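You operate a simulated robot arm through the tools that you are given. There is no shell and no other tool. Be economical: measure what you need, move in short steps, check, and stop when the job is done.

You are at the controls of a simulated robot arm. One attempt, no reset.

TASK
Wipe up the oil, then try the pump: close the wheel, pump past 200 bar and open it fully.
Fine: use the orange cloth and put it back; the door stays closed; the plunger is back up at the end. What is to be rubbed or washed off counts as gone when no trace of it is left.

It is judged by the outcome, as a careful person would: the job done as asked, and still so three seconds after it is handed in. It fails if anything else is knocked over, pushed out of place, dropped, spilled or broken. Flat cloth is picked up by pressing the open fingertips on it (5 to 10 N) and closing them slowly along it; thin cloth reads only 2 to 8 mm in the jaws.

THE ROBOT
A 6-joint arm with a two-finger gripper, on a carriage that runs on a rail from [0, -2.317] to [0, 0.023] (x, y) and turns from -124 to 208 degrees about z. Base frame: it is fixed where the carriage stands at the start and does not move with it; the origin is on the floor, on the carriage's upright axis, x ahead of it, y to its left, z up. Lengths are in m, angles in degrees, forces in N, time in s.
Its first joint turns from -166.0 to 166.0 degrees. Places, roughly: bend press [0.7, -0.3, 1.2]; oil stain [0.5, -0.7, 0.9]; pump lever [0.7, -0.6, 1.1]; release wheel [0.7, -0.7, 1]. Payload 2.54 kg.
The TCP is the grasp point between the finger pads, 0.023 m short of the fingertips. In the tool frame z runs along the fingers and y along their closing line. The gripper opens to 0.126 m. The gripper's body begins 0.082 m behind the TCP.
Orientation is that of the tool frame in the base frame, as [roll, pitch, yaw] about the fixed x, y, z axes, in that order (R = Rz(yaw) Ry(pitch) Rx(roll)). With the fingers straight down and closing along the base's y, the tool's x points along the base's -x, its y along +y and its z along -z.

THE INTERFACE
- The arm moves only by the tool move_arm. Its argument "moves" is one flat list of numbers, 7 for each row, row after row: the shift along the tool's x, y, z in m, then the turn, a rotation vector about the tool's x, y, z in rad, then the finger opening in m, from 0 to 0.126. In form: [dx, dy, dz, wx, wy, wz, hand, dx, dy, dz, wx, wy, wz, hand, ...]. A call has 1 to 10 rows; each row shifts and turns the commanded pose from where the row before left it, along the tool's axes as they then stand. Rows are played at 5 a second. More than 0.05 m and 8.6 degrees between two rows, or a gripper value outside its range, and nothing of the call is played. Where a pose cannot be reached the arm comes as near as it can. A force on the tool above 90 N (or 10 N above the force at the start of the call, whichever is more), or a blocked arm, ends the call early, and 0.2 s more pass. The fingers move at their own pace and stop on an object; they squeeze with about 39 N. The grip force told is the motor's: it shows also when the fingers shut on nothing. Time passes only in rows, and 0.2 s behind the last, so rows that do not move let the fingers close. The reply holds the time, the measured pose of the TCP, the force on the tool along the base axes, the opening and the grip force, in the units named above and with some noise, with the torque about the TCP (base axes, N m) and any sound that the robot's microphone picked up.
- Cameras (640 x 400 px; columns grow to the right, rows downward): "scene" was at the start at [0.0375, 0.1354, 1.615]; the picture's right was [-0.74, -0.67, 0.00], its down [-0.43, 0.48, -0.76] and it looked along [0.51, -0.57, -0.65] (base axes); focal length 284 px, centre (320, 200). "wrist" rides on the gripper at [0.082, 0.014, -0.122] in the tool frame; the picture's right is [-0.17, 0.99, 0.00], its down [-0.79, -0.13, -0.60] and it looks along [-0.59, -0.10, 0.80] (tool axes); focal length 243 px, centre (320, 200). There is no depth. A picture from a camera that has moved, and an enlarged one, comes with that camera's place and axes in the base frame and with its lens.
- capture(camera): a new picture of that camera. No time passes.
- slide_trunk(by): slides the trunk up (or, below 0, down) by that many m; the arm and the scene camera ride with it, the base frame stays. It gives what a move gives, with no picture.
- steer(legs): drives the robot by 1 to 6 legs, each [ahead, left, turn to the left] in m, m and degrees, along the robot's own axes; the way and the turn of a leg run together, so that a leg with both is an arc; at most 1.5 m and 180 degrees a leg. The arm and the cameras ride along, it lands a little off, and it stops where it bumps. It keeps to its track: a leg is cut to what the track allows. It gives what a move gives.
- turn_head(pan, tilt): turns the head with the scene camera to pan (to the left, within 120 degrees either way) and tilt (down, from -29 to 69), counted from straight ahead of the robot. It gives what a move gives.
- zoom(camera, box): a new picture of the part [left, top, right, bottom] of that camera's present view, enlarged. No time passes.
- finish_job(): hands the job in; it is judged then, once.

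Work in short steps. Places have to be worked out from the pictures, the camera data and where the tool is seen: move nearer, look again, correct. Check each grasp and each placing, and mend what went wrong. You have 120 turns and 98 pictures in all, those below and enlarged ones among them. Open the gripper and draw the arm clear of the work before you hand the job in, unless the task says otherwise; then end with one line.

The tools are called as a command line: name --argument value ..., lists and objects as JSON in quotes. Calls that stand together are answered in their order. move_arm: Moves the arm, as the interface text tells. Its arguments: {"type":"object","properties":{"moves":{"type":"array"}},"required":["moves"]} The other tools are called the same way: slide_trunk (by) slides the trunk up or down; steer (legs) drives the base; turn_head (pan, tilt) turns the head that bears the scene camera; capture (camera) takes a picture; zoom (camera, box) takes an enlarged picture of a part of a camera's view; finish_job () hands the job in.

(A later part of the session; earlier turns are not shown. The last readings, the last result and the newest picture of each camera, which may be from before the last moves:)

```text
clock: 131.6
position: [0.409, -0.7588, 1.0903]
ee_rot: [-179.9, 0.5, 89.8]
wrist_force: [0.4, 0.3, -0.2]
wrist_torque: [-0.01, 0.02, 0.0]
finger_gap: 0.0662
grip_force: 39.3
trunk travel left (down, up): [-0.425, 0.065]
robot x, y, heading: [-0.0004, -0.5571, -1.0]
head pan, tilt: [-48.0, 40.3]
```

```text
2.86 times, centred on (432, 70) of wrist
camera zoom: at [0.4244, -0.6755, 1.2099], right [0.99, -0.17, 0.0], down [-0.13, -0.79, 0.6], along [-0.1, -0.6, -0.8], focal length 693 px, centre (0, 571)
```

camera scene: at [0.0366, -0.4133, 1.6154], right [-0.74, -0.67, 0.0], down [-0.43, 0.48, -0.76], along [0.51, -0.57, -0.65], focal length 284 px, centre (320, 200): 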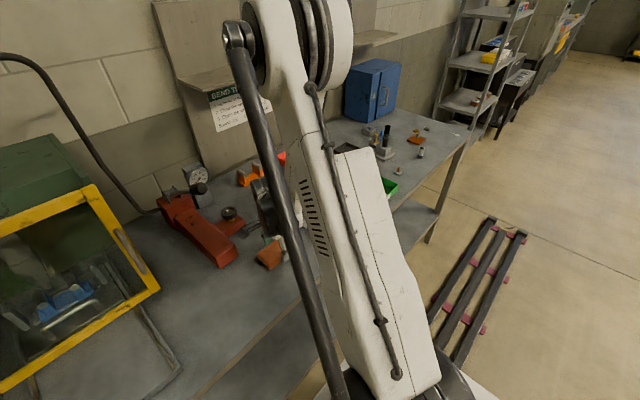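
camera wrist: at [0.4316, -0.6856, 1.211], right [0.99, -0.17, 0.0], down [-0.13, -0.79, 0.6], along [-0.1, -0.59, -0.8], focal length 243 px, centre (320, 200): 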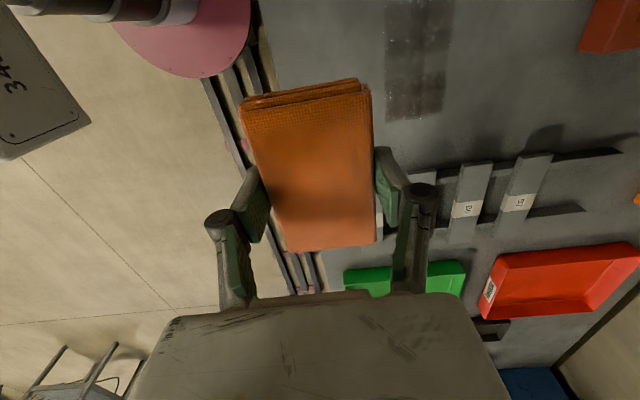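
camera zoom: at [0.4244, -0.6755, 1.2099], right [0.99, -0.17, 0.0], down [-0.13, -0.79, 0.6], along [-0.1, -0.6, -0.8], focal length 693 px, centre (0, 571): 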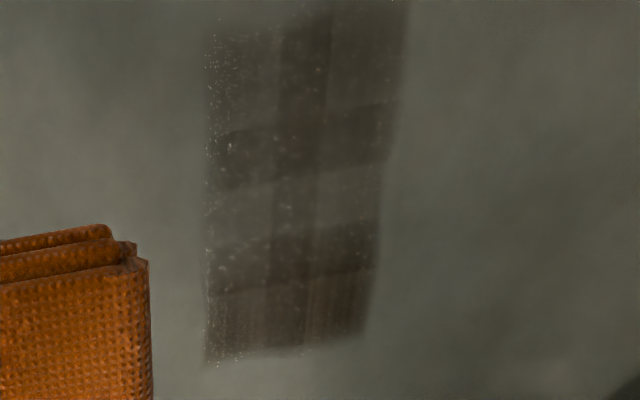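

Clearly fainter. Same again: re-level slightly, return, and rub.

move_arm --moves '[0, 0.03, 0, -0.002, 0.008, -0.004, 0.0, 0, 0.035, 0.025, 0, 0, 0, 0.0, 0.008, 0.035, 0.02, 0, 0, 0, 0.0, 0, 0.023, 0.04, 0, 0, 0, 0.0, 0, 0, 0.04, 0, 0, 0, 0.0, 0, 0, 0.04, 0, 0, 0, 0.0, 0, 0, 0.0025, 0, 0, 0, 0.0, 0, 0, 0, 0, 0, 0, 0.0]'

```text
clock: 133.4
position: [0.532, -0.7503, 0.9222]
ee_rot: [179.9, 0.0, 90.1]
wrist_force: [-2.6, 0.4, 2.8]
wrist_torque: [0.05, 0.01, -0.01]
finger_gap: 0.066
grip_force: 39.1
trunk travel left (down, up): [-0.425, 0.065]
robot x, y, heading: [0.0027, -0.5559, -1.1]
head pan, tilt: [-48.0, 40.3]
```

Level contact at 2.8 N. Press 0.3 mm and rub.

move_arm --moves '[-0.015, 0, 0.0003, 0, 0, 0, 0.0, -0.015, 0, 0, 0, 0, 0, 0.0, 0.015, 0, 0, 0, 0, 0, 0.0, 0.015, 0, 0, 0, 0, 0, 0.0, 0.015, 0, 0, 0, 0, 0, 0.0, 0.015, 0, 0, 0, 0, 0, 0.0, -0.02, 0, 0, 0, 0, 0, 0.0, -0.02, 0, 0, 0, 0, 0, 0.0, -0.02, 0, 0, 0, 0, 0, 0.0, 0.015, 0, 0, 0, 0, 0, 0.0]'

move_arm --moves '[0.015, 0, 0, 0, 0, 0, 0.0, 0.015, 0, 0, 0, 0, 0, 0.0, 0.015, 0, 0, 0, 0, 0, 0.0, -0.02, 0, 0, 0, 0, 0, 0.0, -0.02, 0, 0, 0, 0, 0, 0.0, -0.02, 0, 0, 0, 0, 0, 0.0, 0.015, 0, 0, 0, 0, 0, 0.0, 0.015, 0, 0, 0, 0, 0, 0.0, 0.015, 0, 0, 0, 0, 0, 0.0, 0.015, 0, 0, 0, 0, 0, 0.0]'

move_arm --moves '[-0.02, 0, 0, 0, 0, 0, 0.0, -0.02, 0, 0, 0, 0, 0, 0.0, -0.02, 0, 0, 0, 0, 0, 0.0, 0.015, 0, 0, 0, 0, 0, 0.0, 0.015, 0, 0, 0, 0, 0, 0.0, 0.015, 0, 0, 0, 0, 0, 0.0, 0.015, 0, 0, 0, 0, 0, 0.0, -0.02, 0, 0, 0, 0, 0, 0.0, -0.02, 0, 0, 0, 0, 0, 0.0, -0.02, 0, 0, 0, 0, 0, 0.0]'

move_arm --moves '[0.015, 0, 0, 0, 0, 0, 0.0, 0.015, 0, 0, 0, 0, 0, 0.0, 0.015, 0, 0, 0, 0, 0, 0.0, 0.015, 0, 0, 0, 0, 0, 0.0, -0.02, 0, 0, 0, 0, 0, 0.0, -0.02, 0, 0, 0, 0, 0, 0.0, -0.02, 0, 0, 0, 0, 0, 0.0, 0.015, 0, 0, 0, 0, 0, 0.0, 0.015, 0, 0, 0, 0, 0, 0.0]'

move_arm --moves '[0.015, 0, 0, 0, 0, 0, 0.0, 0.015, 0, 0, 0, 0, 0, 0.0, -0.02, 0, 0, 0, 0, 0, 0.0, -0.02, 0, 0, 0, 0, 0, 0.0, -0.02, 0, 0, 0, 0, 0, 0.0, 0.015, 0, 0, 0, 0, 0, 0.0, 0.015, 0, 0, 0, 0, 0, 0.0, 0.015, 0, 0, 0, 0, 0, 0.0, 0.015, 0, 0, 0, 0, 0, 0.0, -0.02, 0, 0, 0, 0, 0, 0.0]'

```text
clock: 135.6
position: [0.533, -0.7653, 0.9244]
ee_rot: [180.0, 0.1, 89.9]
wrist_force: [0.5, 0.0, -0.2]
wrist_torque: [0.0, 0.01, -0.01]
finger_gap: 0.0661
grip_force: 39.5
trunk travel left (down, up): [-0.425, 0.065]
robot x, y, heading: [0.0028, -0.5517, -1.2]
head pan, tilt: [-48.0, 40.3]
```

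```text
clock: 137.8
position: [0.5334, -0.7229, 0.9237]
ee_rot: [-179.9, 0.2, 90.1]
wrist_force: [-1.0, -8.0, 17.7]
wrist_torque: [-0.14, 0.06, 0.04]
finger_gap: 0.0662
grip_force: 39.1
trunk travel left (down, up): [-0.425, 0.065]
robot x, y, heading: [0.0035, -0.551, -1.2]
head pan, tilt: [-48.0, 40.3]
```

```text
clock: 140.0
position: [0.5325, -0.7803, 0.9239]
ee_rot: [-180.0, -0.1, 90.0]
wrist_force: [-0.6, 0.6, -0.9]
wrist_torque: [-0.01, 0.0, 0.02]
finger_gap: 0.0661
grip_force: 38.5
trunk travel left (down, up): [-0.425, 0.065]
robot x, y, heading: [0.0024, -0.5544, -1.2]
head pan, tilt: [-48.0, 40.3]
```

```text
clock: 142.0
position: [0.5311, -0.75, 0.9228]
ee_rot: [180.0, -0.1, 90.0]
wrist_force: [-1.1, 0.0, -0.6]
wrist_torque: [0.01, 0.03, -0.02]
finger_gap: 0.0662
grip_force: 39.0
trunk travel left (down, up): [-0.425, 0.065]
robot x, y, heading: [-0.0001, -0.5533, -1.3]
head pan, tilt: [-48.0, 40.3]
```

```text
clock: 144.2
position: [0.5349, -0.7408, 0.9232]
ee_rot: [179.9, 0.0, 90.1]
wrist_force: [1.2, 0.1, -1.1]
wrist_torque: [-0.02, 0.0, -0.02]
finger_gap: 0.0662
grip_force: 39.1
trunk travel left (down, up): [-0.425, 0.065]
robot x, y, heading: [-0.0007, -0.5503, -1.2]
head pan, tilt: [-48.0, 40.3]
```

Contact was lost for much of that. I press 0.6 mm more and check as I go.

move_arm --moves '[0, 0, 0.0006, 0, 0, 0, 0.0, -0.015, 0, 0, 0, 0, 0, 0.0, -0.015, 0, 0, 0, 0, 0, 0.0, -0.01, 0, 0, 0, 0, 0, 0.0, 0.015, 0, 0, 0, 0, 0, 0.0, 0.015, 0, 0, 0, 0, 0, 0.0, 0.015, 0, 0, 0, 0, 0, 0.0, 0.015, 0, 0, 0, 0, 0, 0.0, -0.01, 0, 0, 0, 0, 0, 0.0]'

move_arm --moves '[-0.015, 0, 0, 0, 0, 0, 0.0, -0.015, 0, 0, 0, 0, 0, 0.0, -0.015, 0, 0, 0, 0, 0, 0.0, -0.005, 0, 0, 0, 0, 0, 0.0, 0.015, 0, 0, 0, 0, 0, 0.0, 0.015, 0, 0, 0, 0, 0, 0.0, 0.015, 0, 0, 0, 0, 0, 0.0, 0.015, 0, 0, 0, 0, 0, 0.0, -0.01, 0, 0, 0, 0, 0, 0.0]'

```text
clock: 146.2
position: [0.5336, -0.7295, 0.9231]
ee_rot: [179.9, 0.0, 90.0]
wrist_force: [-0.4, 0.6, 0.0]
wrist_torque: [0.0, -0.02, -0.01]
finger_gap: 0.0663
grip_force: 38.8
trunk travel left (down, up): [-0.425, 0.065]
robot x, y, heading: [0.0016, -0.5549, -1.2]
head pan, tilt: [-48.0, 40.3]
```

```text
clock: 148.2
position: [0.5332, -0.7273, 0.9231]
ee_rot: [-180.0, 0.0, 89.9]
wrist_force: [0.0, 10.4, 18.4]
wrist_torque: [0.29, 0.09, -0.1]
finger_gap: 0.0662
grip_force: 38.9
trunk travel left (down, up): [-0.425, 0.065]
robot x, y, heading: [0.0003, -0.553, -1.2]
head pan, tilt: [-48.0, 40.3]
```

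In contact again (18 N). Add 0.3 mm and continue with several rubs.

move_arm --moves '[-0.015, 0, 0.0003, 0, 0, 0, 0.0, -0.015, 0, 0, 0, 0, 0, 0.0, -0.02, 0, 0, 0, 0, 0, 0.0, -0.005, 0, 0, 0, 0, 0, 0.0, 0.015, 0, 0, 0, 0, 0, 0.0, 0.015, 0, 0, 0, 0, 0, 0.0, 0.015, 0, 0, 0, 0, 0, 0.0, 0.015, 0, 0, 0, 0, 0, 0.0, 0.005, 0, 0, 0, 0, 0, 0.0, -0.01, 0, 0, 0, 0, 0, 0.0]'

move_arm --moves '[-0.015, 0, 0, 0, 0, 0, 0.0, -0.015, 0, 0, 0, 0, 0, 0.0, -0.02, 0, 0, 0, 0, 0, 0.0, -0.005, 0, 0, 0, 0, 0, 0.0, 0.015, 0, 0, 0, 0, 0, 0.0, 0.015, 0, 0, 0, 0, 0, 0.0, 0.015, 0, 0, 0, 0, 0, 0.0, 0.015, 0, 0, 0, 0, 0, 0.0, 0.005, 0, 0, 0, 0, 0, 0.0, -0.01, 0, 0, 0, 0, 0, 0.0]'

move_arm --moves '[-0.015, 0, 0, 0, 0, 0, 0.0, -0.015, 0, 0, 0, 0, 0, 0.0, -0.02, 0, 0, 0, 0, 0, 0.0, -0.005, 0, 0, 0, 0, 0, 0.0, 0.015, 0, 0, 0, 0, 0, 0.0, 0.015, 0, 0, 0, 0, 0, 0.0, 0.015, 0, 0, 0, 0, 0, 0.0, 0.015, 0, 0, 0, 0, 0, 0.0, 0.005, 0, 0, 0, 0, 0, 0.0, -0.01, 0, 0, 0, 0, 0, 0.0]'

move_arm --moves '[-0.015, 0, 0.0002, 0, 0, 0, 0.0, -0.015, 0, 0, 0, 0, 0, 0.0, -0.02, 0, 0, 0, 0, 0, 0.0, -0.005, 0, 0, 0, 0, 0, 0.0, 0.015, 0, 0, 0, 0, 0, 0.0, 0.015, 0, 0, 0, 0, 0, 0.0, 0.015, 0, 0, 0, 0, 0, 0.0, 0.015, 0, 0, 0, 0, 0, 0.0, 0.005, 0, 0, 0, 0, 0, 0.0, -0.01, 0, 0, 0, 0, 0, 0.0]'

move_arm --moves '[-0.015, 0, 0, 0, 0, 0, 0.0, -0.015, 0, 0, 0, 0, 0, 0.0, -0.02, 0, 0, 0, 0, 0, 0.0, -0.005, 0, 0, 0, 0, 0, 0.0, 0.015, 0, 0, 0, 0, 0, 0.0, 0.015, 0, 0, 0, 0, 0, 0.0, 0.015, 0, 0, 0, 0, 0, 0.0, 0.015, 0, 0, 0, 0, 0, 0.0, 0.005, 0, 0, 0, 0, 0, 0.0, -0.01, 0, 0, 0, 0, 0, 0.0]'

move_arm --moves '[-0.015, 0, 0, 0, 0, 0, 0.0, -0.015, 0, 0, 0, 0, 0, 0.0, -0.02, 0, 0, 0, 0, 0, 0.0, -0.005, 0, 0, 0, 0, 0, 0.0, 0.015, 0, 0, 0, 0, 0, 0.0, 0.015, 0, 0, 0, 0, 0, 0.0, 0.015, 0, 0, 0, 0, 0, 0.0, 0.015, 0, 0, 0, 0, 0, 0.0, 0.005, 0, 0, 0, 0, 0, 0.0, -0.01, 0, 0, 0, 0, 0, 0.0]'

move_arm --moves '[0, 0, -0.03, 0, 0, 0, 0.0, -0.015, 0, -0.04, 0, 0, 0, 0.0, 0, -0.03, -0.035, 0, 0, 0, 0.0, 0, -0.03, -0.035, 0, 0, 0, 0.0, 0, -0.03, -0.03, 0, 0, 0, 0.0, 0, -0.03, 0, 0, 0, 0, 0.0]'

zoom --camera "wrist" --box '[320, 0, 544, 140]'

```text
clock: 150.4
position: [0.5328, -0.7298, 0.9228]
ee_rot: [-179.9, 0.0, 90.0]
wrist_force: [-0.9, -1.1, 2.1]
wrist_torque: [-0.02, -0.07, -0.04]
finger_gap: 0.0663
grip_force: 39.4
trunk travel left (down, up): [-0.425, 0.065]
robot x, y, heading: [-0.001, -0.5531, -1.2]
head pan, tilt: [-48.0, 40.3]
```

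```text
clock: 152.6
position: [0.5346, -0.7272, 0.9234]
ee_rot: [179.9, -0.1, 90.1]
wrist_force: [-1.5, 10.2, 15.7]
wrist_torque: [0.19, 0.38, -0.22]
finger_gap: 0.0662
grip_force: 38.9
trunk travel left (down, up): [-0.425, 0.065]
robot x, y, heading: [0.0011, -0.5539, -1.0]
head pan, tilt: [-48.0, 40.3]
```

```text
clock: 154.8
position: [0.5338, -0.7287, 0.9227]
ee_rot: [180.0, 0.0, 90.0]
wrist_force: [-2.2, 0.9, 3.4]
wrist_torque: [-0.02, -0.04, 0.0]
finger_gap: 0.0661
grip_force: 39.0
trunk travel left (down, up): [-0.425, 0.065]
robot x, y, heading: [-0.0032, -0.5505, -1.1]
head pan, tilt: [-48.0, 40.3]
```

```text
clock: 156.8
position: [0.5302, -0.7272, 0.9226]
ee_rot: [179.9, 0.4, 89.9]
wrist_force: [-3.1, -8.0, 46.4]
wrist_torque: [0.17, 0.42, 0.31]
finger_gap: 0.0662
grip_force: 39.5
trunk travel left (down, up): [-0.425, 0.065]
robot x, y, heading: [0.0034, -0.5493, -1.1]
head pan, tilt: [-48.0, 40.3]
stopped in row 9: the force on the tool passed its limit at 96 N (the readings are from after the stop); the commanded pose is now the measured one
```

```text
clock: 158.1
position: [0.5315, -0.7743, 0.9233]
ee_rot: [180.0, 0.9, 89.2]
wrist_force: [-2.3, -7.8, 35.3]
wrist_torque: [0.25, 0.62, -0.23]
finger_gap: 0.0661
grip_force: 39.3
trunk travel left (down, up): [-0.425, 0.065]
robot x, y, heading: [-0.0015, -0.5528, -1.7]
head pan, tilt: [-48.0, 40.3]
stopped in row 6: the force on the tool passed its limit at 95 N (the readings are from after the stop); the commanded pose is now the measured one
```

```text
clock: 160.0
position: [0.5302, -0.7722, 0.9229]
ee_rot: [179.9, 1.4, 89.1]
wrist_force: [-5.2, -8.4, 44.4]
wrist_torque: [0.34, 0.48, 0.47]
finger_gap: 0.0662
grip_force: 39.2
trunk travel left (down, up): [-0.425, 0.065]
robot x, y, heading: [0.0012, -0.5557, -1.7]
head pan, tilt: [-48.0, 40.3]
stopped in row 9: the force on the tool passed its limit at 98 N (the readings are from after the stop); the commanded pose is now the measured one
```

```text
clock: 161.4
position: [0.4148, -0.7788, 1.0934]
ee_rot: [-179.9, 1.4, 89.1]
wrist_force: [0.7, 0.2, -0.6]
wrist_torque: [-0.02, -0.01, 0.03]
finger_gap: 0.0662
grip_force: 39.4
trunk travel left (down, up): [-0.425, 0.065]
robot x, y, heading: [-0.0049, -0.5525, -1.8]
head pan, tilt: [-48.0, 40.3]
```

```text
2.86 times, centred on (432, 70) of wrist
camera zoom: at [0.4317, -0.6933, 1.2118], right [0.98, -0.18, 0.0], down [-0.14, -0.78, 0.62], along [-0.11, -0.61, -0.79], focal length 693 px, centre (0, 571)
```

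zoom: 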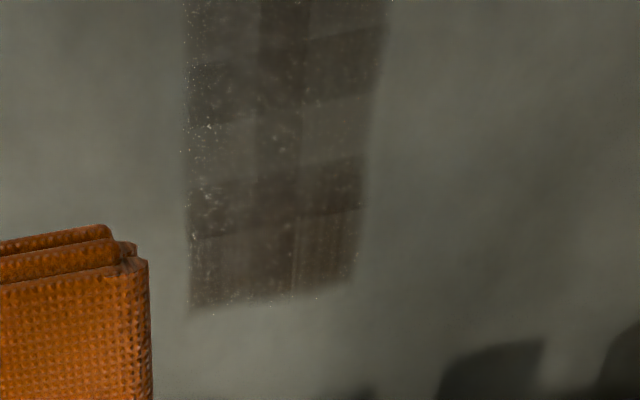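

Slow progress, since contact was often light. I re-level, return, and hold a nominal 30–40 N with slow strokes.

move_arm --moves '[0, 0.03, 0, 0, 0.0235, -0.016, 0.0, 0.01, 0.035, 0.025, 0, 0, 0, 0.0, 0.01, 0.035, 0.02, 0, 0, 0, 0.0, 0.01, 0.018, 0.04, 0, 0, 0, 0.0, 0.004, 0, 0.04, 0, 0, 0, 0.0, 0, 0, 0.041, 0, 0, 0, 0.0, 0, 0, 0.0035, 0, 0, 0, 0.0, 0, 0, 0, 0, 0, 0, 0.0]'

```text
clock: 163.2
position: [0.5298, -0.7449, 0.925]
ee_rot: [-180.0, -0.1, 90.1]
wrist_force: [-0.6, 0.0, -0.4]
wrist_torque: [-0.05, -0.01, 0.0]
finger_gap: 0.066
grip_force: 38.8
trunk travel left (down, up): [-0.425, 0.065]
robot x, y, heading: [0.0012, -0.5576, -1.7]
head pan, tilt: [-48.0, 40.3]
```

move_arm --moves '[0, 0.003, 0.001, 0, 0, 0, 0.0, 0, 0, 0.0007, 0, 0, 0, 0.0, 0, 0, 0, 0, 0, 0, 0.0]'

move_arm --moves '[0, 0, 0.0006, 0, 0, 0, 0.0, 0, 0, 0, 0, 0, 0, 0.0]'

```text
clock: 164.0
position: [0.533, -0.7455, 0.9226]
ee_rot: [180.0, -0.1, 89.9]
wrist_force: [2.6, -2.0, 19.6]
wrist_torque: [-0.07, -0.15, 0.0]
finger_gap: 0.0662
grip_force: 38.8
trunk travel left (down, up): [-0.425, 0.065]
robot x, y, heading: [-0.0011, -0.552, -1.7]
head pan, tilt: [-48.0, 40.3]
```

```text
clock: 164.6
position: [0.5334, -0.7452, 0.9219]
ee_rot: [180.0, -0.1, 90.0]
wrist_force: [14.1, -7.0, 60.6]
wrist_torque: [-0.15, 0.39, 0.06]
finger_gap: 0.0663
grip_force: 39.1
trunk travel left (down, up): [-0.425, 0.065]
robot x, y, heading: [-0.0009, -0.5529, -1.7]
head pan, tilt: [-48.0, 40.3]
```

Level, 60 N. Ease 0.3 mm and rub slowly with 1.2 cm rows.

move_arm --moves '[-0.012, 0, -0.0003, 0, 0, 0, 0.0, -0.012, 0, 0, 0, 0, 0, 0.0, -0.012, 0, 0, 0, 0, 0, 0.0, 0.012, 0, 0, 0, 0, 0, 0.0, 0.012, 0, 0, 0, 0, 0, 0.0, 0.012, 0, 0, 0, 0, 0, 0.0, 0.012, 0, 0, 0, 0, 0, 0.0, 0.012, 0, 0, 0, 0, 0, 0.0, -0.012, 0, 0, 0, 0, 0, 0.0, -0.012, 0, 0, 0, 0, 0, 0.0]'

move_arm --moves '[-0.012, 0, 0, 0, 0, 0, 0.0, -0.012, 0, 0, 0, 0, 0, 0.0, -0.012, 0, 0, 0, 0, 0, 0.0, 0.012, 0, 0, 0, 0, 0, 0.0, 0.012, 0, 0, 0, 0, 0, 0.0, 0.012, 0, 0, 0, 0, 0, 0.0, 0.012, 0, 0, 0, 0, 0, 0.0, 0.012, 0, 0, 0, 0, 0, 0.0, -0.012, 0, 0, 0, 0, 0, 0.0, -0.012, 0, 0, 0, 0, 0, 0.0]'

move_arm --moves '[-0.012, 0, 0, 0, 0, 0, 0.0, -0.012, 0, 0, 0, 0, 0, 0.0, -0.012, 0, 0, 0, 0, 0, 0.0, 0.012, 0, 0, 0, 0, 0, 0.0, 0.012, 0, 0, 0, 0, 0, 0.0, 0.012, 0, 0, 0, 0, 0, 0.0, 0.012, 0, 0, 0, 0, 0, 0.0, 0.012, 0, 0, 0, 0, 0, 0.0, -0.012, 0, 0, 0, 0, 0, 0.0, -0.012, 0, 0, 0, 0, 0, 0.0]'

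move_arm --moves '[-0.012, 0, 0, 0, 0, 0, 0.0, -0.012, 0, 0, 0, 0, 0, 0.0, -0.012, 0, 0, 0, 0, 0, 0.0, 0.012, 0, 0, 0, 0, 0, 0.0, 0.012, 0, 0, 0, 0, 0, 0.0, 0.012, 0, 0, 0, 0, 0, 0.0, 0.012, 0, 0, 0, 0, 0, 0.0, 0.012, 0, 0, 0, 0, 0, 0.0, -0.012, 0, 0, 0, 0, 0, 0.0, -0.012, 0, 0, 0, 0, 0, 0.0]'

move_arm --moves '[-0.012, 0, 0, 0, 0, 0, 0.0, -0.012, 0, 0, 0, 0, 0, 0.0, -0.012, 0, 0, 0, 0, 0, 0.0, 0.012, 0, 0, 0, 0, 0, 0.0, 0.012, 0, 0, 0, 0, 0, 0.0, 0.012, 0, 0, 0, 0, 0, 0.0, 0.012, 0, 0, 0, 0, 0, 0.0, 0.012, 0, 0, 0, 0, 0, 0.0, -0.012, 0, 0, 0, 0, 0, 0.0, -0.012, 0, 0, 0, 0, 0, 0.0]'

move_arm --moves '[-0.012, 0, 0, 0, 0, 0, 0.0, -0.012, 0, 0, 0, 0, 0, 0.0, -0.012, 0, 0, 0, 0, 0, 0.0, 0.012, 0, 0, 0, 0, 0, 0.0, 0.012, 0, 0, 0, 0, 0, 0.0, 0.012, 0, 0, 0, 0, 0, 0.0, 0.012, 0, 0, 0, 0, 0, 0.0, 0.012, 0, 0, 0, 0, 0, 0.0, -0.012, 0, 0, 0, 0, 0, 0.0, -0.012, 0, 0, 0, 0, 0, 0.0]'

move_arm --moves '[0, 0, -0.03, 0, 0, 0, 0.0, -0.015, 0, -0.04, 0, 0, 0, 0.0, 0, -0.03, -0.035, 0, 0, 0, 0.0, 0, -0.03, -0.035, 0, 0, 0, 0.0, 0, -0.03, -0.03, 0, 0, 0, 0.0, 0.02, -0.03, 0, 0, 0, 0, 0.0]'

zoom --camera "wrist" --box '[320, 0, 544, 140]'

```text
clock: 165.7
position: [0.5316, -0.7735, 0.9214]
ee_rot: [-180.0, 0.5, 89.6]
wrist_force: [-4.6, -3.0, 59.0]
wrist_torque: [0.39, 0.55, 0.57]
finger_gap: 0.0663
grip_force: 38.8
trunk travel left (down, up): [-0.425, 0.065]
robot x, y, heading: [0.0006, -0.5566, -1.8]
head pan, tilt: [-48.0, 40.3]
stopped in row 5: the force on the tool passed its limit at 95 N (the readings are from after the stop); the commanded pose is now the measured one
```

```text
clock: 166.8
position: [0.5329, -0.8055, 0.9238]
ee_rot: [179.8, 1.2, 89.1]
wrist_force: [3.2, -9.9, 42.3]
wrist_torque: [0.28, 1.14, 0.42]
finger_gap: 0.0663
grip_force: 39.0
trunk travel left (down, up): [-0.425, 0.065]
robot x, y, heading: [-0.002, -0.5589, -2.1]
head pan, tilt: [-48.0, 40.3]
stopped in row 5: the force on the tool passed its limit at 102 N (the readings are from after the stop); the commanded pose is now the measured one
```

```text
clock: 169.0
position: [0.5347, -0.7984, 0.922]
ee_rot: [179.8, 1.0, 89.5]
wrist_force: [-0.4, 31.1, 43.3]
wrist_torque: [1.21, 1.47, -0.99]
finger_gap: 0.0663
grip_force: 38.6
trunk travel left (down, up): [-0.425, 0.065]
robot x, y, heading: [-0.0046, -0.5536, -1.5]
head pan, tilt: [-48.0, 40.3]
```

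```text
clock: 171.2
position: [0.5351, -0.7986, 0.923]
ee_rot: [179.8, 0.9, 89.3]
wrist_force: [-0.6, 36.7, 51.3]
wrist_torque: [1.46, 1.68, -1.19]
finger_gap: 0.0662
grip_force: 38.9
trunk travel left (down, up): [-0.425, 0.065]
robot x, y, heading: [-0.0039, -0.5548, -1.6]
head pan, tilt: [-48.0, 40.3]
```

```text
clock: 172.4
position: [0.5312, -0.8334, 0.9235]
ee_rot: [179.8, 1.9, 88.4]
wrist_force: [6.6, -9.4, 43.2]
wrist_torque: [0.34, 1.43, 0.42]
finger_gap: 0.0662
grip_force: 39.2
trunk travel left (down, up): [-0.425, 0.065]
robot x, y, heading: [-0.0007, -0.5627, -2.0]
head pan, tilt: [-48.0, 40.3]
stopped in row 5: the force on the tool passed its limit at 101 N (the readings are from after the stop); the commanded pose is now the measured one
```

```text
clock: 174.6
position: [0.5337, -0.827, 0.9229]
ee_rot: [179.6, 1.7, 88.5]
wrist_force: [3.1, 14.0, 22.1]
wrist_torque: [0.44, 0.89, -0.52]
finger_gap: 0.066
grip_force: 39.1
trunk travel left (down, up): [-0.425, 0.065]
robot x, y, heading: [-0.0003, -0.5553, -2.2]
head pan, tilt: [-48.0, 40.3]
```

```text
clock: 176.0
position: [0.4102, -0.818, 1.0914]
ee_rot: [179.8, 1.8, 88.5]
wrist_force: [0.7, 1.0, 0.0]
wrist_torque: [-0.01, 0.01, 0.01]
finger_gap: 0.066
grip_force: 39.3
trunk travel left (down, up): [-0.425, 0.065]
robot x, y, heading: [0.0019, -0.5597, -2.2]
head pan, tilt: [-48.0, 40.3]
```

```text
2.86 times, centred on (432, 70) of wrist
camera zoom: at [0.4282, -0.7317, 1.2086], right [0.98, -0.19, 0.01], down [-0.16, -0.77, 0.62], along [-0.11, -0.61, -0.78], focal length 693 px, centre (0, 571)
```

zoom: 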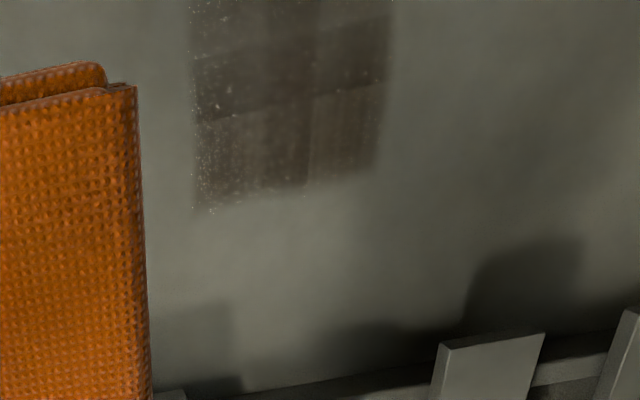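

The stops let the pose drift toward the rack; I must avoid that. Let me look at how the pad sits now.

capture --camera "wrist"

```text
63 pictures are left
camera wrist: at [0.4282, -0.7317, 1.2086], right [0.98, -0.19, 0.01], down [-0.16, -0.77, 0.62], along [-0.11, -0.61, -0.78], focal length 243 px, centre (320, 200)
```

wrist: 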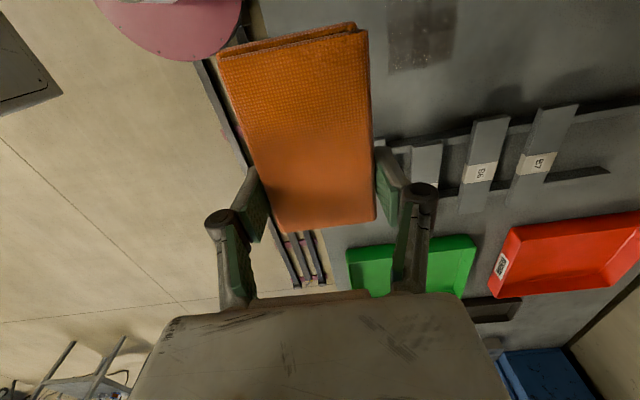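

The pad has pitched in the grip (its +y end is up). I re-level the tool, set the pad down on the stain, release and re-grip it flat.

move_arm --moves '[0.02, 0.03, 0, 0.002, 0.031, -0.026, 0.0, 0.02, 0.03, 0.025, 0, 0, 0, 0.0, 0.02, 0.035, 0.02, 0, 0, 0, 0.0, 0.013, 0.028, 0.03, 0, 0, 0, 0.0, 0, 0, 0.04, 0, 0, 0, 0.0, 0, 0, 0.04, 0, 0, 0, 0.0, 0, 0, 0, 0, 0, 0, 0.0]'

move_arm --moves '[0, 0, 0.004, 0, 0, 0, 0.0, 0, 0, 0, 0, 0, 0, 0.0]'

```text
clock: 177.6
position: [0.5385, -0.746, 0.9352]
ee_rot: [-180.0, -0.1, 90.0]
wrist_force: [0.4, -0.8, 0.5]
wrist_torque: [0.01, 0.04, -0.01]
finger_gap: 0.0659
grip_force: 39.1
trunk travel left (down, up): [-0.425, 0.065]
robot x, y, heading: [-0.0023, -0.5589, -2.0]
head pan, tilt: [-48.0, 40.3]
```

```text
clock: 178.2
position: [0.5379, -0.7468, 0.9314]
ee_rot: [179.8, 0.0, 90.0]
wrist_force: [0.2, -0.1, -0.6]
wrist_torque: [-0.02, 0.01, 0.02]
finger_gap: 0.0661
grip_force: 38.4
trunk travel left (down, up): [-0.425, 0.065]
robot x, y, heading: [0.0027, -0.5583, -2.4]
head pan, tilt: [-48.0, 40.3]
```

Continue down in small steps until it touches.

move_arm --moves '[0, -0.004, 0.003, 0, 0, 0, 0.0, 0, 0, 0.002, 0, 0, 0, 0.0, 0, 0, 0, 0, 0, 0, 0.0]'

move_arm --moves '[0, 0, 0.002, 0, 0, 0, 0.0, 0, 0, 0, 0, 0, 0, 0.0]'

capture --camera "wrist"

```text
clock: 179.0
position: [0.5345, -0.7461, 0.9264]
ee_rot: [179.9, -0.1, 90.1]
wrist_force: [-0.2, -0.6, -0.1]
wrist_torque: [-0.01, -0.04, 0.05]
finger_gap: 0.0657
grip_force: 38.4
trunk travel left (down, up): [-0.425, 0.065]
robot x, y, heading: [-0.0001, -0.5562, -2.2]
head pan, tilt: [-48.0, 40.3]
```

```text
clock: 179.6
position: [0.5332, -0.7454, 0.9245]
ee_rot: [179.9, 0.0, 90.1]
wrist_force: [1.4, -0.3, -1.4]
wrist_torque: [0.0, 0.0, 0.02]
finger_gap: 0.0661
grip_force: 38.8
trunk travel left (down, up): [-0.425, 0.065]
robot x, y, heading: [0.001, -0.5583, -2.2]
head pan, tilt: [-48.0, 40.3]
```

```text
62 pictures are left
camera wrist: at [0.5488, -0.6635, 1.0445], right [0.99, -0.17, 0.0], down [-0.13, -0.79, 0.6], along [-0.1, -0.59, -0.8], focal length 243 px, centre (320, 200)
```

wrist: 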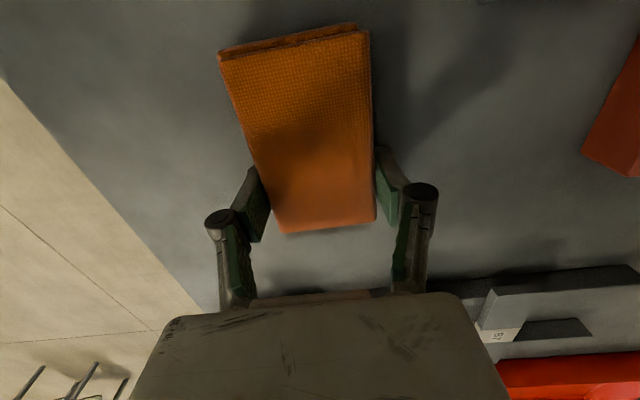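

The pad mainly slid about 1.5 cm in +y in the grip. I lower to contact, release, and re-grip it centred.

move_arm --moves '[0, 0, 0.0015, 0, 0, 0, 0.0, 0, 0, 0, 0, 0, 0, 0.0]'

move_arm --moves '[0, 0, 0, 0, 0, 0, 0.07, 0, 0, 0, 0, 0, 0, 0.08, 0, 0, 0, 0, 0, 0, 0.09]'

capture --camera "wrist"

```text
clock: 180.2
position: [0.5328, -0.7463, 0.9213]
ee_rot: [179.9, 0.0, 90.0]
wrist_force: [-0.6, -0.5, -0.3]
wrist_torque: [0.01, 0.01, -0.01]
finger_gap: 0.0662
grip_force: 39.0
trunk travel left (down, up): [-0.425, 0.065]
robot x, y, heading: [-0.0011, -0.5581, -2.1]
head pan, tilt: [-48.0, 40.3]
```

```text
clock: 181.0
position: [0.533, -0.7452, 0.9218]
ee_rot: [179.9, 0.0, 90.1]
wrist_force: [0.5, 0.5, 0.9]
wrist_torque: [0.0, 0.02, 0.0]
finger_gap: 0.0899
grip_force: 0.2
trunk travel left (down, up): [-0.425, 0.065]
robot x, y, heading: [-0.0006, -0.5564, -2.0]
head pan, tilt: [-48.0, 40.3]
```

```text
61 pictures are left
camera wrist: at [0.5487, -0.6632, 1.0432], right [0.99, -0.17, 0.0], down [-0.13, -0.79, 0.6], along [-0.1, -0.59, -0.8], focal length 243 px, centre (320, 200)
```

wrist: 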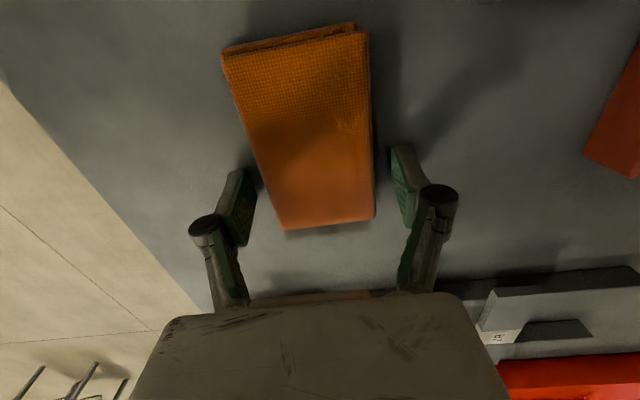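

Insight: the tips were only about 1 mm above the table, so the fingertips took the load instead of the pad. I shift +2.4 cm in y to the pad's centre, raise 5 mm, and re-grip so that the pad protrudes below the fingers.

move_arm --moves '[0.012, 0.001, -0.005, 0, 0, 0, 0.09, 0.012, 0.001, 0, 0, 0, 0, 0.09, 0, 0, 0, 0, 0, 0, 0.08, 0, 0, 0, 0, 0, 0, 0.07, 0, 0, 0, 0, 0, 0, 0.06, 0, 0, 0, 0, 0, 0, 0.04, 0, 0, 0, 0, 0, 0, 0.02, 0, 0, 0, 0, 0, 0, 0.0, 0, 0, 0, 0, 0, 0, 0.0]'

capture --camera "wrist"

```text
clock: 183.0
position: [0.5349, -0.7224, 0.9274]
ee_rot: [180.0, 0.0, 90.1]
wrist_force: [0.1, 0.8, 1.3]
wrist_torque: [0.03, 0.01, -0.01]
finger_gap: 0.0658
grip_force: 38.8
trunk travel left (down, up): [-0.425, 0.065]
robot x, y, heading: [0.0001, -0.5581, -2.2]
head pan, tilt: [-48.0, 40.3]
```

```text
60 pictures are left
camera wrist: at [0.5507, -0.6398, 1.0477], right [0.99, -0.17, 0.0], down [-0.13, -0.79, 0.6], along [-0.1, -0.59, -0.8], focal length 243 px, centre (320, 200)
```

wrist: 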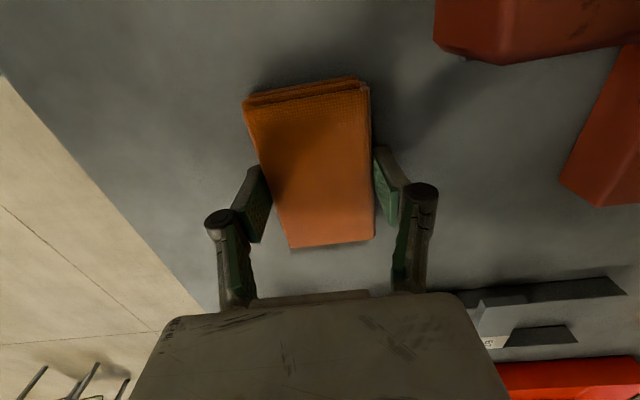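

Centred and gripped with 5 mm clearance under the tips. I press down gently and read.

move_arm --moves '[0, 0, 0.0005, 0, 0, 0, 0.0, 0, 0, 0, 0, 0, 0, 0.0]'

move_arm --moves '[0, 0, 0.0005, 0, 0, 0, 0.0, 0, 0, 0, 0, 0, 0, 0.0]'

```text
clock: 183.6
position: [0.5343, -0.7219, 0.9267]
ee_rot: [179.8, 0.1, 90.1]
wrist_force: [1.9, -3.3, 7.3]
wrist_torque: [-0.08, 0.01, 0.01]
finger_gap: 0.0663
grip_force: 38.5
trunk travel left (down, up): [-0.425, 0.065]
robot x, y, heading: [-0.0015, -0.5541, -1.7]
head pan, tilt: [-48.0, 40.3]
```

```text
clock: 184.2
position: [0.5334, -0.7222, 0.9281]
ee_rot: [179.8, 0.0, 90.0]
wrist_force: [4.6, -4.8, 24.1]
wrist_torque: [-0.1, -0.05, -0.02]
finger_gap: 0.066
grip_force: 39.4
trunk travel left (down, up): [-0.425, 0.065]
robot x, y, heading: [-0.002, -0.5558, -2.2]
head pan, tilt: [-48.0, 40.3]
```

Now the pad itself carries 24 N with softer contact. I rub along y and check the result.

move_arm --moves '[-0.015, 0, 0, 0, 0, 0, 0.0, -0.015, 0, 0, 0, 0, 0, 0.0, -0.015, 0, 0, 0, 0, 0, 0.0, -0.015, 0, 0, 0, 0, 0, 0.0, 0.015, 0, 0, 0, 0, 0, 0.0, 0.015, 0, 0, 0, 0, 0, 0.0, 0.015, 0, 0, 0, 0, 0, 0.0, 0.015, 0, 0, 0, 0, 0, 0.0]'

move_arm --moves '[-0.015, 0, 0, 0, 0, 0, 0.0, -0.015, 0, 0, 0, 0, 0, 0.0, -0.015, 0, 0, 0, 0, 0, 0.0, -0.015, 0, 0, 0, 0, 0, 0.0, 0.015, 0, 0, 0, 0, 0, 0.0, 0.015, 0, 0, 0, 0, 0, 0.0, 0.015, 0, 0, 0, 0, 0, 0.0, 0.015, 0, 0, 0, 0, 0, 0.0]'

capture --camera "wrist"

```text
clock: 186.0
position: [0.5327, -0.7199, 0.9287]
ee_rot: [179.9, 0.0, 90.0]
wrist_force: [0.0, -0.2, 0.0]
wrist_torque: [0.01, -0.03, -0.02]
finger_gap: 0.0661
grip_force: 38.9
trunk travel left (down, up): [-0.425, 0.065]
robot x, y, heading: [0.0008, -0.5552, -2.0]
head pan, tilt: [-48.0, 40.3]
```

```text
clock: 187.8
position: [0.5353, -0.7215, 0.9276]
ee_rot: [180.0, 0.1, 90.1]
wrist_force: [-0.5, -0.3, 0.3]
wrist_torque: [-0.01, -0.04, 0.01]
finger_gap: 0.0663
grip_force: 39.1
trunk travel left (down, up): [-0.425, 0.065]
robot x, y, heading: [-0.0004, -0.5554, -2.1]
head pan, tilt: [-48.0, 40.3]
```

```text
59 pictures are left
camera wrist: at [0.5505, -0.6381, 1.0483], right [0.99, -0.17, 0.0], down [-0.13, -0.79, 0.6], along [-0.1, -0.59, -0.8], focal length 243 px, centre (320, 200)
```

wrist: 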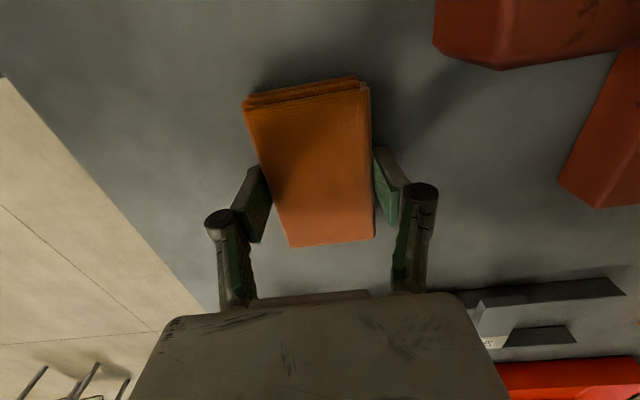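

Force relaxed to zero as the pad crept in the jaws. I add a small press at each call and keep rubbing.

move_arm --moves '[-0.015, 0, 0.0008, 0, 0, 0, 0.0, -0.015, 0, 0, 0, 0, 0, 0.0, -0.015, 0, 0, 0, 0, 0, 0.0, -0.015, 0, 0, 0, 0, 0, 0.0, 0.015, 0, 0.0003, 0, 0, 0, 0.0, 0.015, 0, 0, 0, 0, 0, 0.0, 0.015, 0, 0, 0, 0, 0, 0.0, 0.015, 0, 0, 0, 0, 0, 0.0]'

move_arm --moves '[-0.015, 0, 0.0003, 0, 0, 0, 0.0, -0.015, 0, 0, 0, 0, 0, 0.0, -0.015, 0, 0, 0, 0, 0, 0.0, -0.015, 0, 0, 0, 0, 0, 0.0, 0.015, 0, 0.0002, 0, 0, 0, 0.0, 0.015, 0, 0, 0, 0, 0, 0.0, 0.015, 0, 0, 0, 0, 0, 0.0, 0.015, 0, 0, 0, 0, 0, 0.0]'

move_arm --moves '[0, 0, -0.03, 0, 0, 0, 0.0, -0.02, -0.02, -0.04, 0, 0, 0, 0.0, -0.015, -0.03, -0.035, 0, 0, 0, 0.0, 0, -0.03, -0.035, 0, 0, 0, 0.0, 0, -0.03, -0.03, 0, 0, 0, 0.0]'

capture --camera "wrist"

zoom --camera "wrist" --box '[320, 0, 544, 140]'

```text
clock: 189.6
position: [0.5315, -0.7238, 0.9257]
ee_rot: [179.8, 0.0, 89.9]
wrist_force: [1.3, -17.4, 45.7]
wrist_torque: [-0.67, 0.03, -0.01]
finger_gap: 0.0665
grip_force: 39.6
trunk travel left (down, up): [-0.425, 0.065]
robot x, y, heading: [0.0008, -0.5557, -2.3]
head pan, tilt: [-48.0, 40.3]
```

```text
clock: 191.4
position: [0.533, -0.721, 0.9263]
ee_rot: [179.8, -0.1, 90.0]
wrist_force: [0.1, -0.6, 0.0]
wrist_torque: [-0.01, -0.02, 0.03]
finger_gap: 0.0662
grip_force: 39.1
trunk travel left (down, up): [-0.425, 0.065]
robot x, y, heading: [0.0008, -0.5574, -2.2]
head pan, tilt: [-48.0, 40.3]
```

```text
clock: 192.6
position: [0.4252, -0.7552, 1.0966]
ee_rot: [179.9, -0.1, 90.0]
wrist_force: [0.0, -0.3, -1.2]
wrist_torque: [-0.01, -0.02, -0.04]
finger_gap: 0.0661
grip_force: 39.9
trunk travel left (down, up): [-0.425, 0.065]
robot x, y, heading: [0.0003, -0.5585, -2.2]
head pan, tilt: [-48.0, 40.3]
```

```text
58 pictures are left
camera wrist: at [0.4412, -0.6722, 1.2167], right [0.99, -0.17, 0.0], down [-0.13, -0.79, 0.6], along [-0.1, -0.59, -0.8], focal length 243 px, centre (320, 200)
```

wrist: 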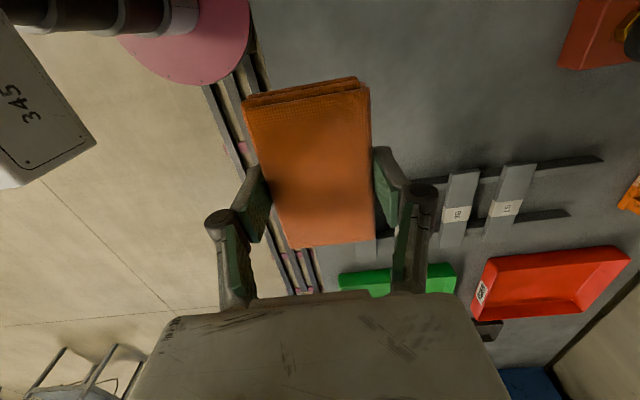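

```text
2.86 times, centred on (432, 70) of wrist
camera zoom: at [0.4412, -0.6722, 1.2167], right [0.99, -0.17, 0.0], down [-0.13, -0.79, 0.6], along [-0.1, -0.59, -0.8], focal length 693 px, centre (0, 571)
```

zoom: 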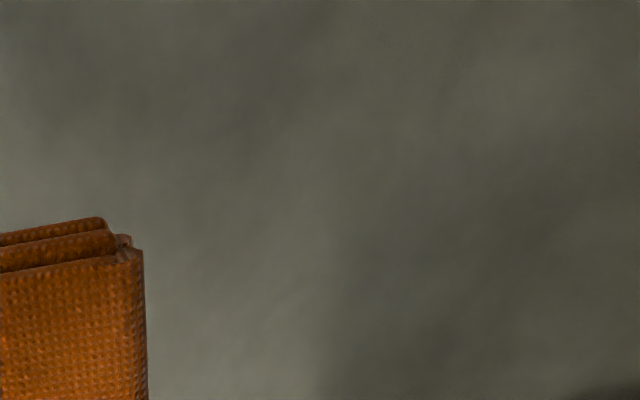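

The oil is gone without trace. Now the cloth goes back: raise, go to (0.455, −0.53, 1.2), drive back +0.55 m, correcting heading by 2.2°.

move_arm --moves '[0.02, 0, -0.04, 0, 0, 0, 0.0, 0.04, 0.006, -0.02, 0, 0, 0, 0.0, 0.04, 0.006, -0.02, 0, 0, 0, 0.0, 0.04, 0.006, -0.02, 0, 0, 0, 0.0, 0.04, 0.006, 0, 0, 0, 0, 0.0, 0.04, 0.006, 0, 0, 0, 0, 0.0]'

steer --legs '[[0, 0, 2.2], [0, 0.555, 0]]'

capture --camera "wrist"

```text
clock: 194.0
position: [0.4525, -0.5346, 1.1948]
ee_rot: [179.9, 0.0, 90.0]
wrist_force: [0.3, -0.7, -0.9]
wrist_torque: [-0.01, 0.04, 0.0]
finger_gap: 0.066
grip_force: 39.0
trunk travel left (down, up): [-0.425, 0.065]
robot x, y, heading: [-0.0019, -0.5599, -2.3]
head pan, tilt: [-48.0, 40.3]
```

```text
clock: 197.7
position: [0.4515, 0.0508, 1.195]
ee_rot: [179.9, 0.0, 92.4]
wrist_force: [-0.6, 1.2, -0.8]
wrist_torque: [0.0, -0.03, -0.01]
finger_gap: 0.0661
grip_force: 39.3
trunk travel left (down, up): [-0.425, 0.065]
robot x, y, heading: [-0.0013, 0.0088, 0.2]
head pan, tilt: [-48.0, 40.3]
```

```text
56 pictures are left
camera wrist: at [0.4632, 0.1339, 1.3152], right [0.99, -0.12, 0.0], down [-0.1, -0.8, 0.6], along [-0.07, -0.59, -0.8], focal length 243 px, centre (320, 200)
```

wrist: 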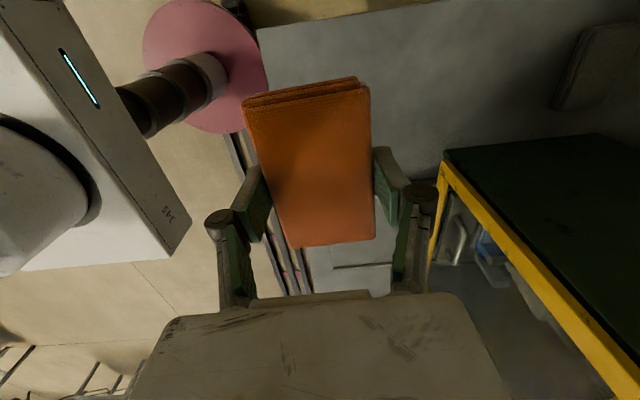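

Correct yaw by 2.4°, then go forward over the original place (0.7245, 0.0235) and down to about 0.96.

move_arm --moves '[0, 0, 0, 0, 0, 0.042, 0.0, -0.005, 0.046, 0, 0, 0, 0, 0.0, -0.005, 0.046, 0, 0, 0, 0, 0.0, -0.005, 0.046, 0, 0, 0, 0, 0.0, -0.005, 0.045, 0.01, 0, 0, 0, 0.0, -0.007, 0.045, 0.01, 0, 0, 0, 0.0, 0, 0.045, 0.015, 0, 0, 0, 0.0, 0, 0, 0.045, 0, 0, 0, 0.0, 0, 0, 0.045, 0, 0, 0, 0.0, 0, 0, 0.045, 0, 0, 0, 0.0]'

capture --camera "wrist"

```text
clock: 199.9
position: [0.7235, 0.0237, 1.0275]
ee_rot: [179.9, 0.0, 90.0]
wrist_force: [-0.2, -0.4, -0.7]
wrist_torque: [0.02, 0.05, -0.01]
finger_gap: 0.0665
grip_force: 39.3
trunk travel left (down, up): [-0.425, 0.065]
robot x, y, heading: [0.0007, 0.0135, 0.4]
head pan, tilt: [-48.0, 40.3]
```

```text
55 pictures are left
camera wrist: at [0.7407, 0.1057, 1.1471], right [0.99, -0.16, 0.0], down [-0.13, -0.79, 0.6], along [-0.1, -0.59, -0.8], focal length 243 px, centre (320, 200)
```

wrist: 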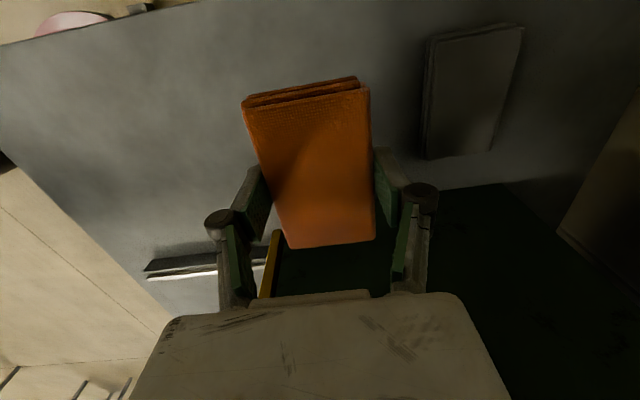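

Over the original spot. I lower to near contact (TCP ≈0.927).

move_arm --moves '[0, 0.001, 0.04, 0, 0, 0, 0.0, 0, 0, 0.04, 0, 0, 0, 0.0, 0, 0, 0.015, 0, 0, 0, 0.0, 0, 0, 0.004, 0, 0, 0, 0.0, 0, 0, 0, 0, 0, 0, 0.0]'

move_arm --moves '[0, 0, 0.001, 0, 0, 0, 0.0, 0, 0, 0.001, 0, 0, 0, 0.0, 0, 0, 0, 0, 0, 0, 0.0]'

```text
clock: 201.1
position: [0.7248, 0.0233, 0.9274]
ee_rot: [179.9, 0.1, 90.0]
wrist_force: [0.0, -0.4, -1.0]
wrist_torque: [0.0, 0.0, 0.02]
finger_gap: 0.0664
grip_force: 38.6
trunk travel left (down, up): [-0.425, 0.065]
robot x, y, heading: [0.0017, 0.0124, 0.2]
head pan, tilt: [-48.0, 40.3]
```

```text
clock: 201.9
position: [0.7246, 0.0241, 0.9257]
ee_rot: [179.9, 0.0, 90.0]
wrist_force: [10.6, -2.3, 35.2]
wrist_torque: [-0.09, -0.15, -0.02]
finger_gap: 0.0663
grip_force: 38.9
trunk travel left (down, up): [-0.425, 0.065]
robot x, y, heading: [-0.0028, 0.0083, -0.1]
head pan, tilt: [-48.0, 40.3]
```

The pad is on the table. Ease 0.8 mm, release, lift away and look.

move_arm --moves '[0, 0, -0.0008, 0, 0, 0, 0.0, 0, 0, 0, 0, 0, 0, 0.07, 0, 0, 0, 0, 0, 0, 0.08, 0, 0, 0, 0, 0, 0, 0.09, 0, 0, -0.02, 0, 0, 0, 0.09, 0, 0, -0.04, 0, 0, 0, 0.09, 0, 0, -0.045, 0, 0, 0, 0.09, 0, 0, -0.045, 0, 0, 0, 0.09]'

capture --camera "wrist"

```text
clock: 203.7
position: [0.7268, 0.0235, 1.0763]
ee_rot: [179.9, 0.0, 90.1]
wrist_force: [0.3, 1.0, -0.4]
wrist_torque: [0.0, 0.03, -0.01]
finger_gap: 0.0898
grip_force: 0.0
trunk travel left (down, up): [-0.425, 0.065]
robot x, y, heading: [-0.0013, 0.0083, 0.3]
head pan, tilt: [-48.0, 40.3]
```

```text
54 pictures are left
camera wrist: at [0.7427, 0.1064, 1.1961], right [0.99, -0.16, 0.0], down [-0.13, -0.79, 0.6], along [-0.1, -0.59, -0.8], focal length 243 px, centre (320, 200)
```

wrist: 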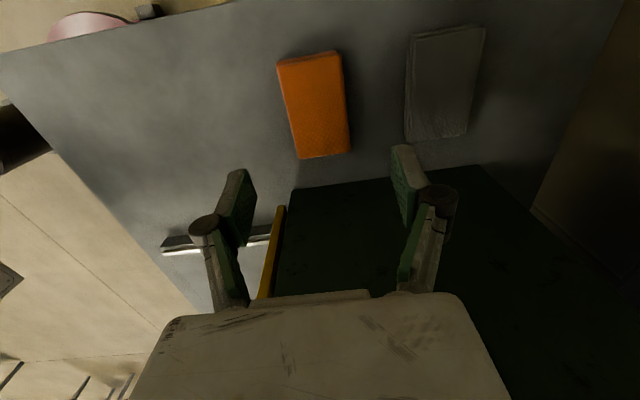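

The cloth is back flat in its place. Now retract and turn the tool back to yaw 180, then drive to the pump.

move_arm --moves '[0, 0, -0.045, 0, 0, 0, 0.09, 0, 0, -0.045, 0, 0, 0, 0.09, 0, -0.04, -0.03, 0, 0, 0, 0.09, 0, -0.045, -0.02, 0, 0, 0, 0.06, 0, -0.045, 0, 0, 0, 0, 0.06, 0, -0.045, 0, 0, 0, 0, 0.06, 0, -0.045, 0, 0, 0, 0, 0.06, 0, -0.045, 0, 0, 0, 0, 0.06, 0, 0, 0, 0, 0, -0.145, 0.06, 0, 0, 0, 0, 0, -0.145, 0.06]'

move_arm --moves '[0, 0, 0, 0, 0, -0.145, 0.06, 0, 0, 0, 0, 0, -0.145, 0.06, 0, 0, 0, 0, 0, -0.145, 0.06, 0, 0, 0, 0, 0, -0.145, 0.06, 0, 0, 0, 0, 0, -0.145, 0.06, 0, 0, 0, 0, 0, -0.145, 0.06, 0, 0, 0, 0, 0, -0.145, 0.06, 0, 0, 0, 0, 0, -0.145, 0.06, 0, 0, 0, 0, 0, -0.122, 0.06]'

steer --legs '[[0, -0.5, 0]]'

capture --camera "wrist"

capture --camera "scene"

```text
clock: 205.9
position: [0.4611, 0.0236, 1.2145]
ee_rot: [-180.0, 0.0, 106.8]
wrist_force: [-0.3, -0.2, -0.3]
wrist_torque: [0.0, 0.06, -0.03]
finger_gap: 0.0601
grip_force: 0.1
trunk travel left (down, up): [-0.425, 0.065]
robot x, y, heading: [0.0011, 0.0092, 0.3]
head pan, tilt: [-48.0, 40.3]
```

```text
clock: 207.9
position: [0.4598, 0.0238, 1.2143]
ee_rot: [179.9, 0.1, -179.7]
wrist_force: [0.2, -0.1, 0.4]
wrist_torque: [-0.03, -0.01, -0.01]
finger_gap: 0.06
grip_force: 0.0
trunk travel left (down, up): [-0.425, 0.065]
robot x, y, heading: [-0.0019, 0.0118, 0.2]
head pan, tilt: [-48.0, 40.3]
```

```text
clock: 210.8
position: [0.4601, -0.4849, 1.2151]
ee_rot: [-180.0, 0.1, 180.0]
wrist_force: [0.2, -0.6, 0.0]
wrist_torque: [0.01, -0.01, 0.02]
finger_gap: 0.06
grip_force: 0.2
trunk travel left (down, up): [-0.425, 0.065]
robot x, y, heading: [-0.0009, -0.498, -0.2]
head pan, tilt: [-48.0, 40.3]
```

```text
53 pictures are left
camera wrist: at [0.3801, -0.4711, 1.3352], right [0.17, 0.99, 0.0], down [0.79, -0.13, 0.6], along [0.59, -0.1, -0.8], focal length 243 px, centre (320, 200)
```

wrist: 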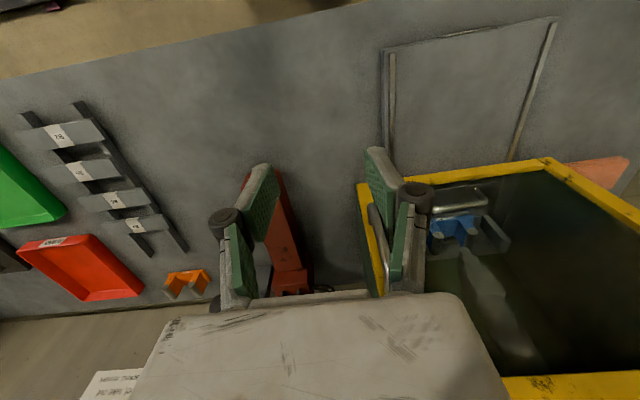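

```text
52 pictures are left
camera scene: at [0.0137, -0.3814, 1.6244], right [-0.93, -0.38, 0.0], down [-0.21, 0.52, -0.83], along [0.31, -0.77, -0.56], focal length 284 px, centre (320, 200)
```

scene: 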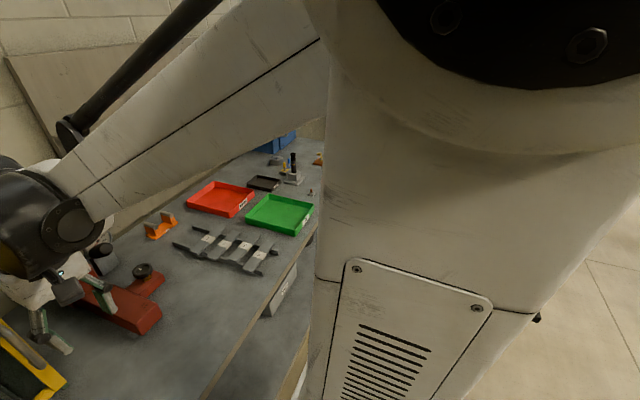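

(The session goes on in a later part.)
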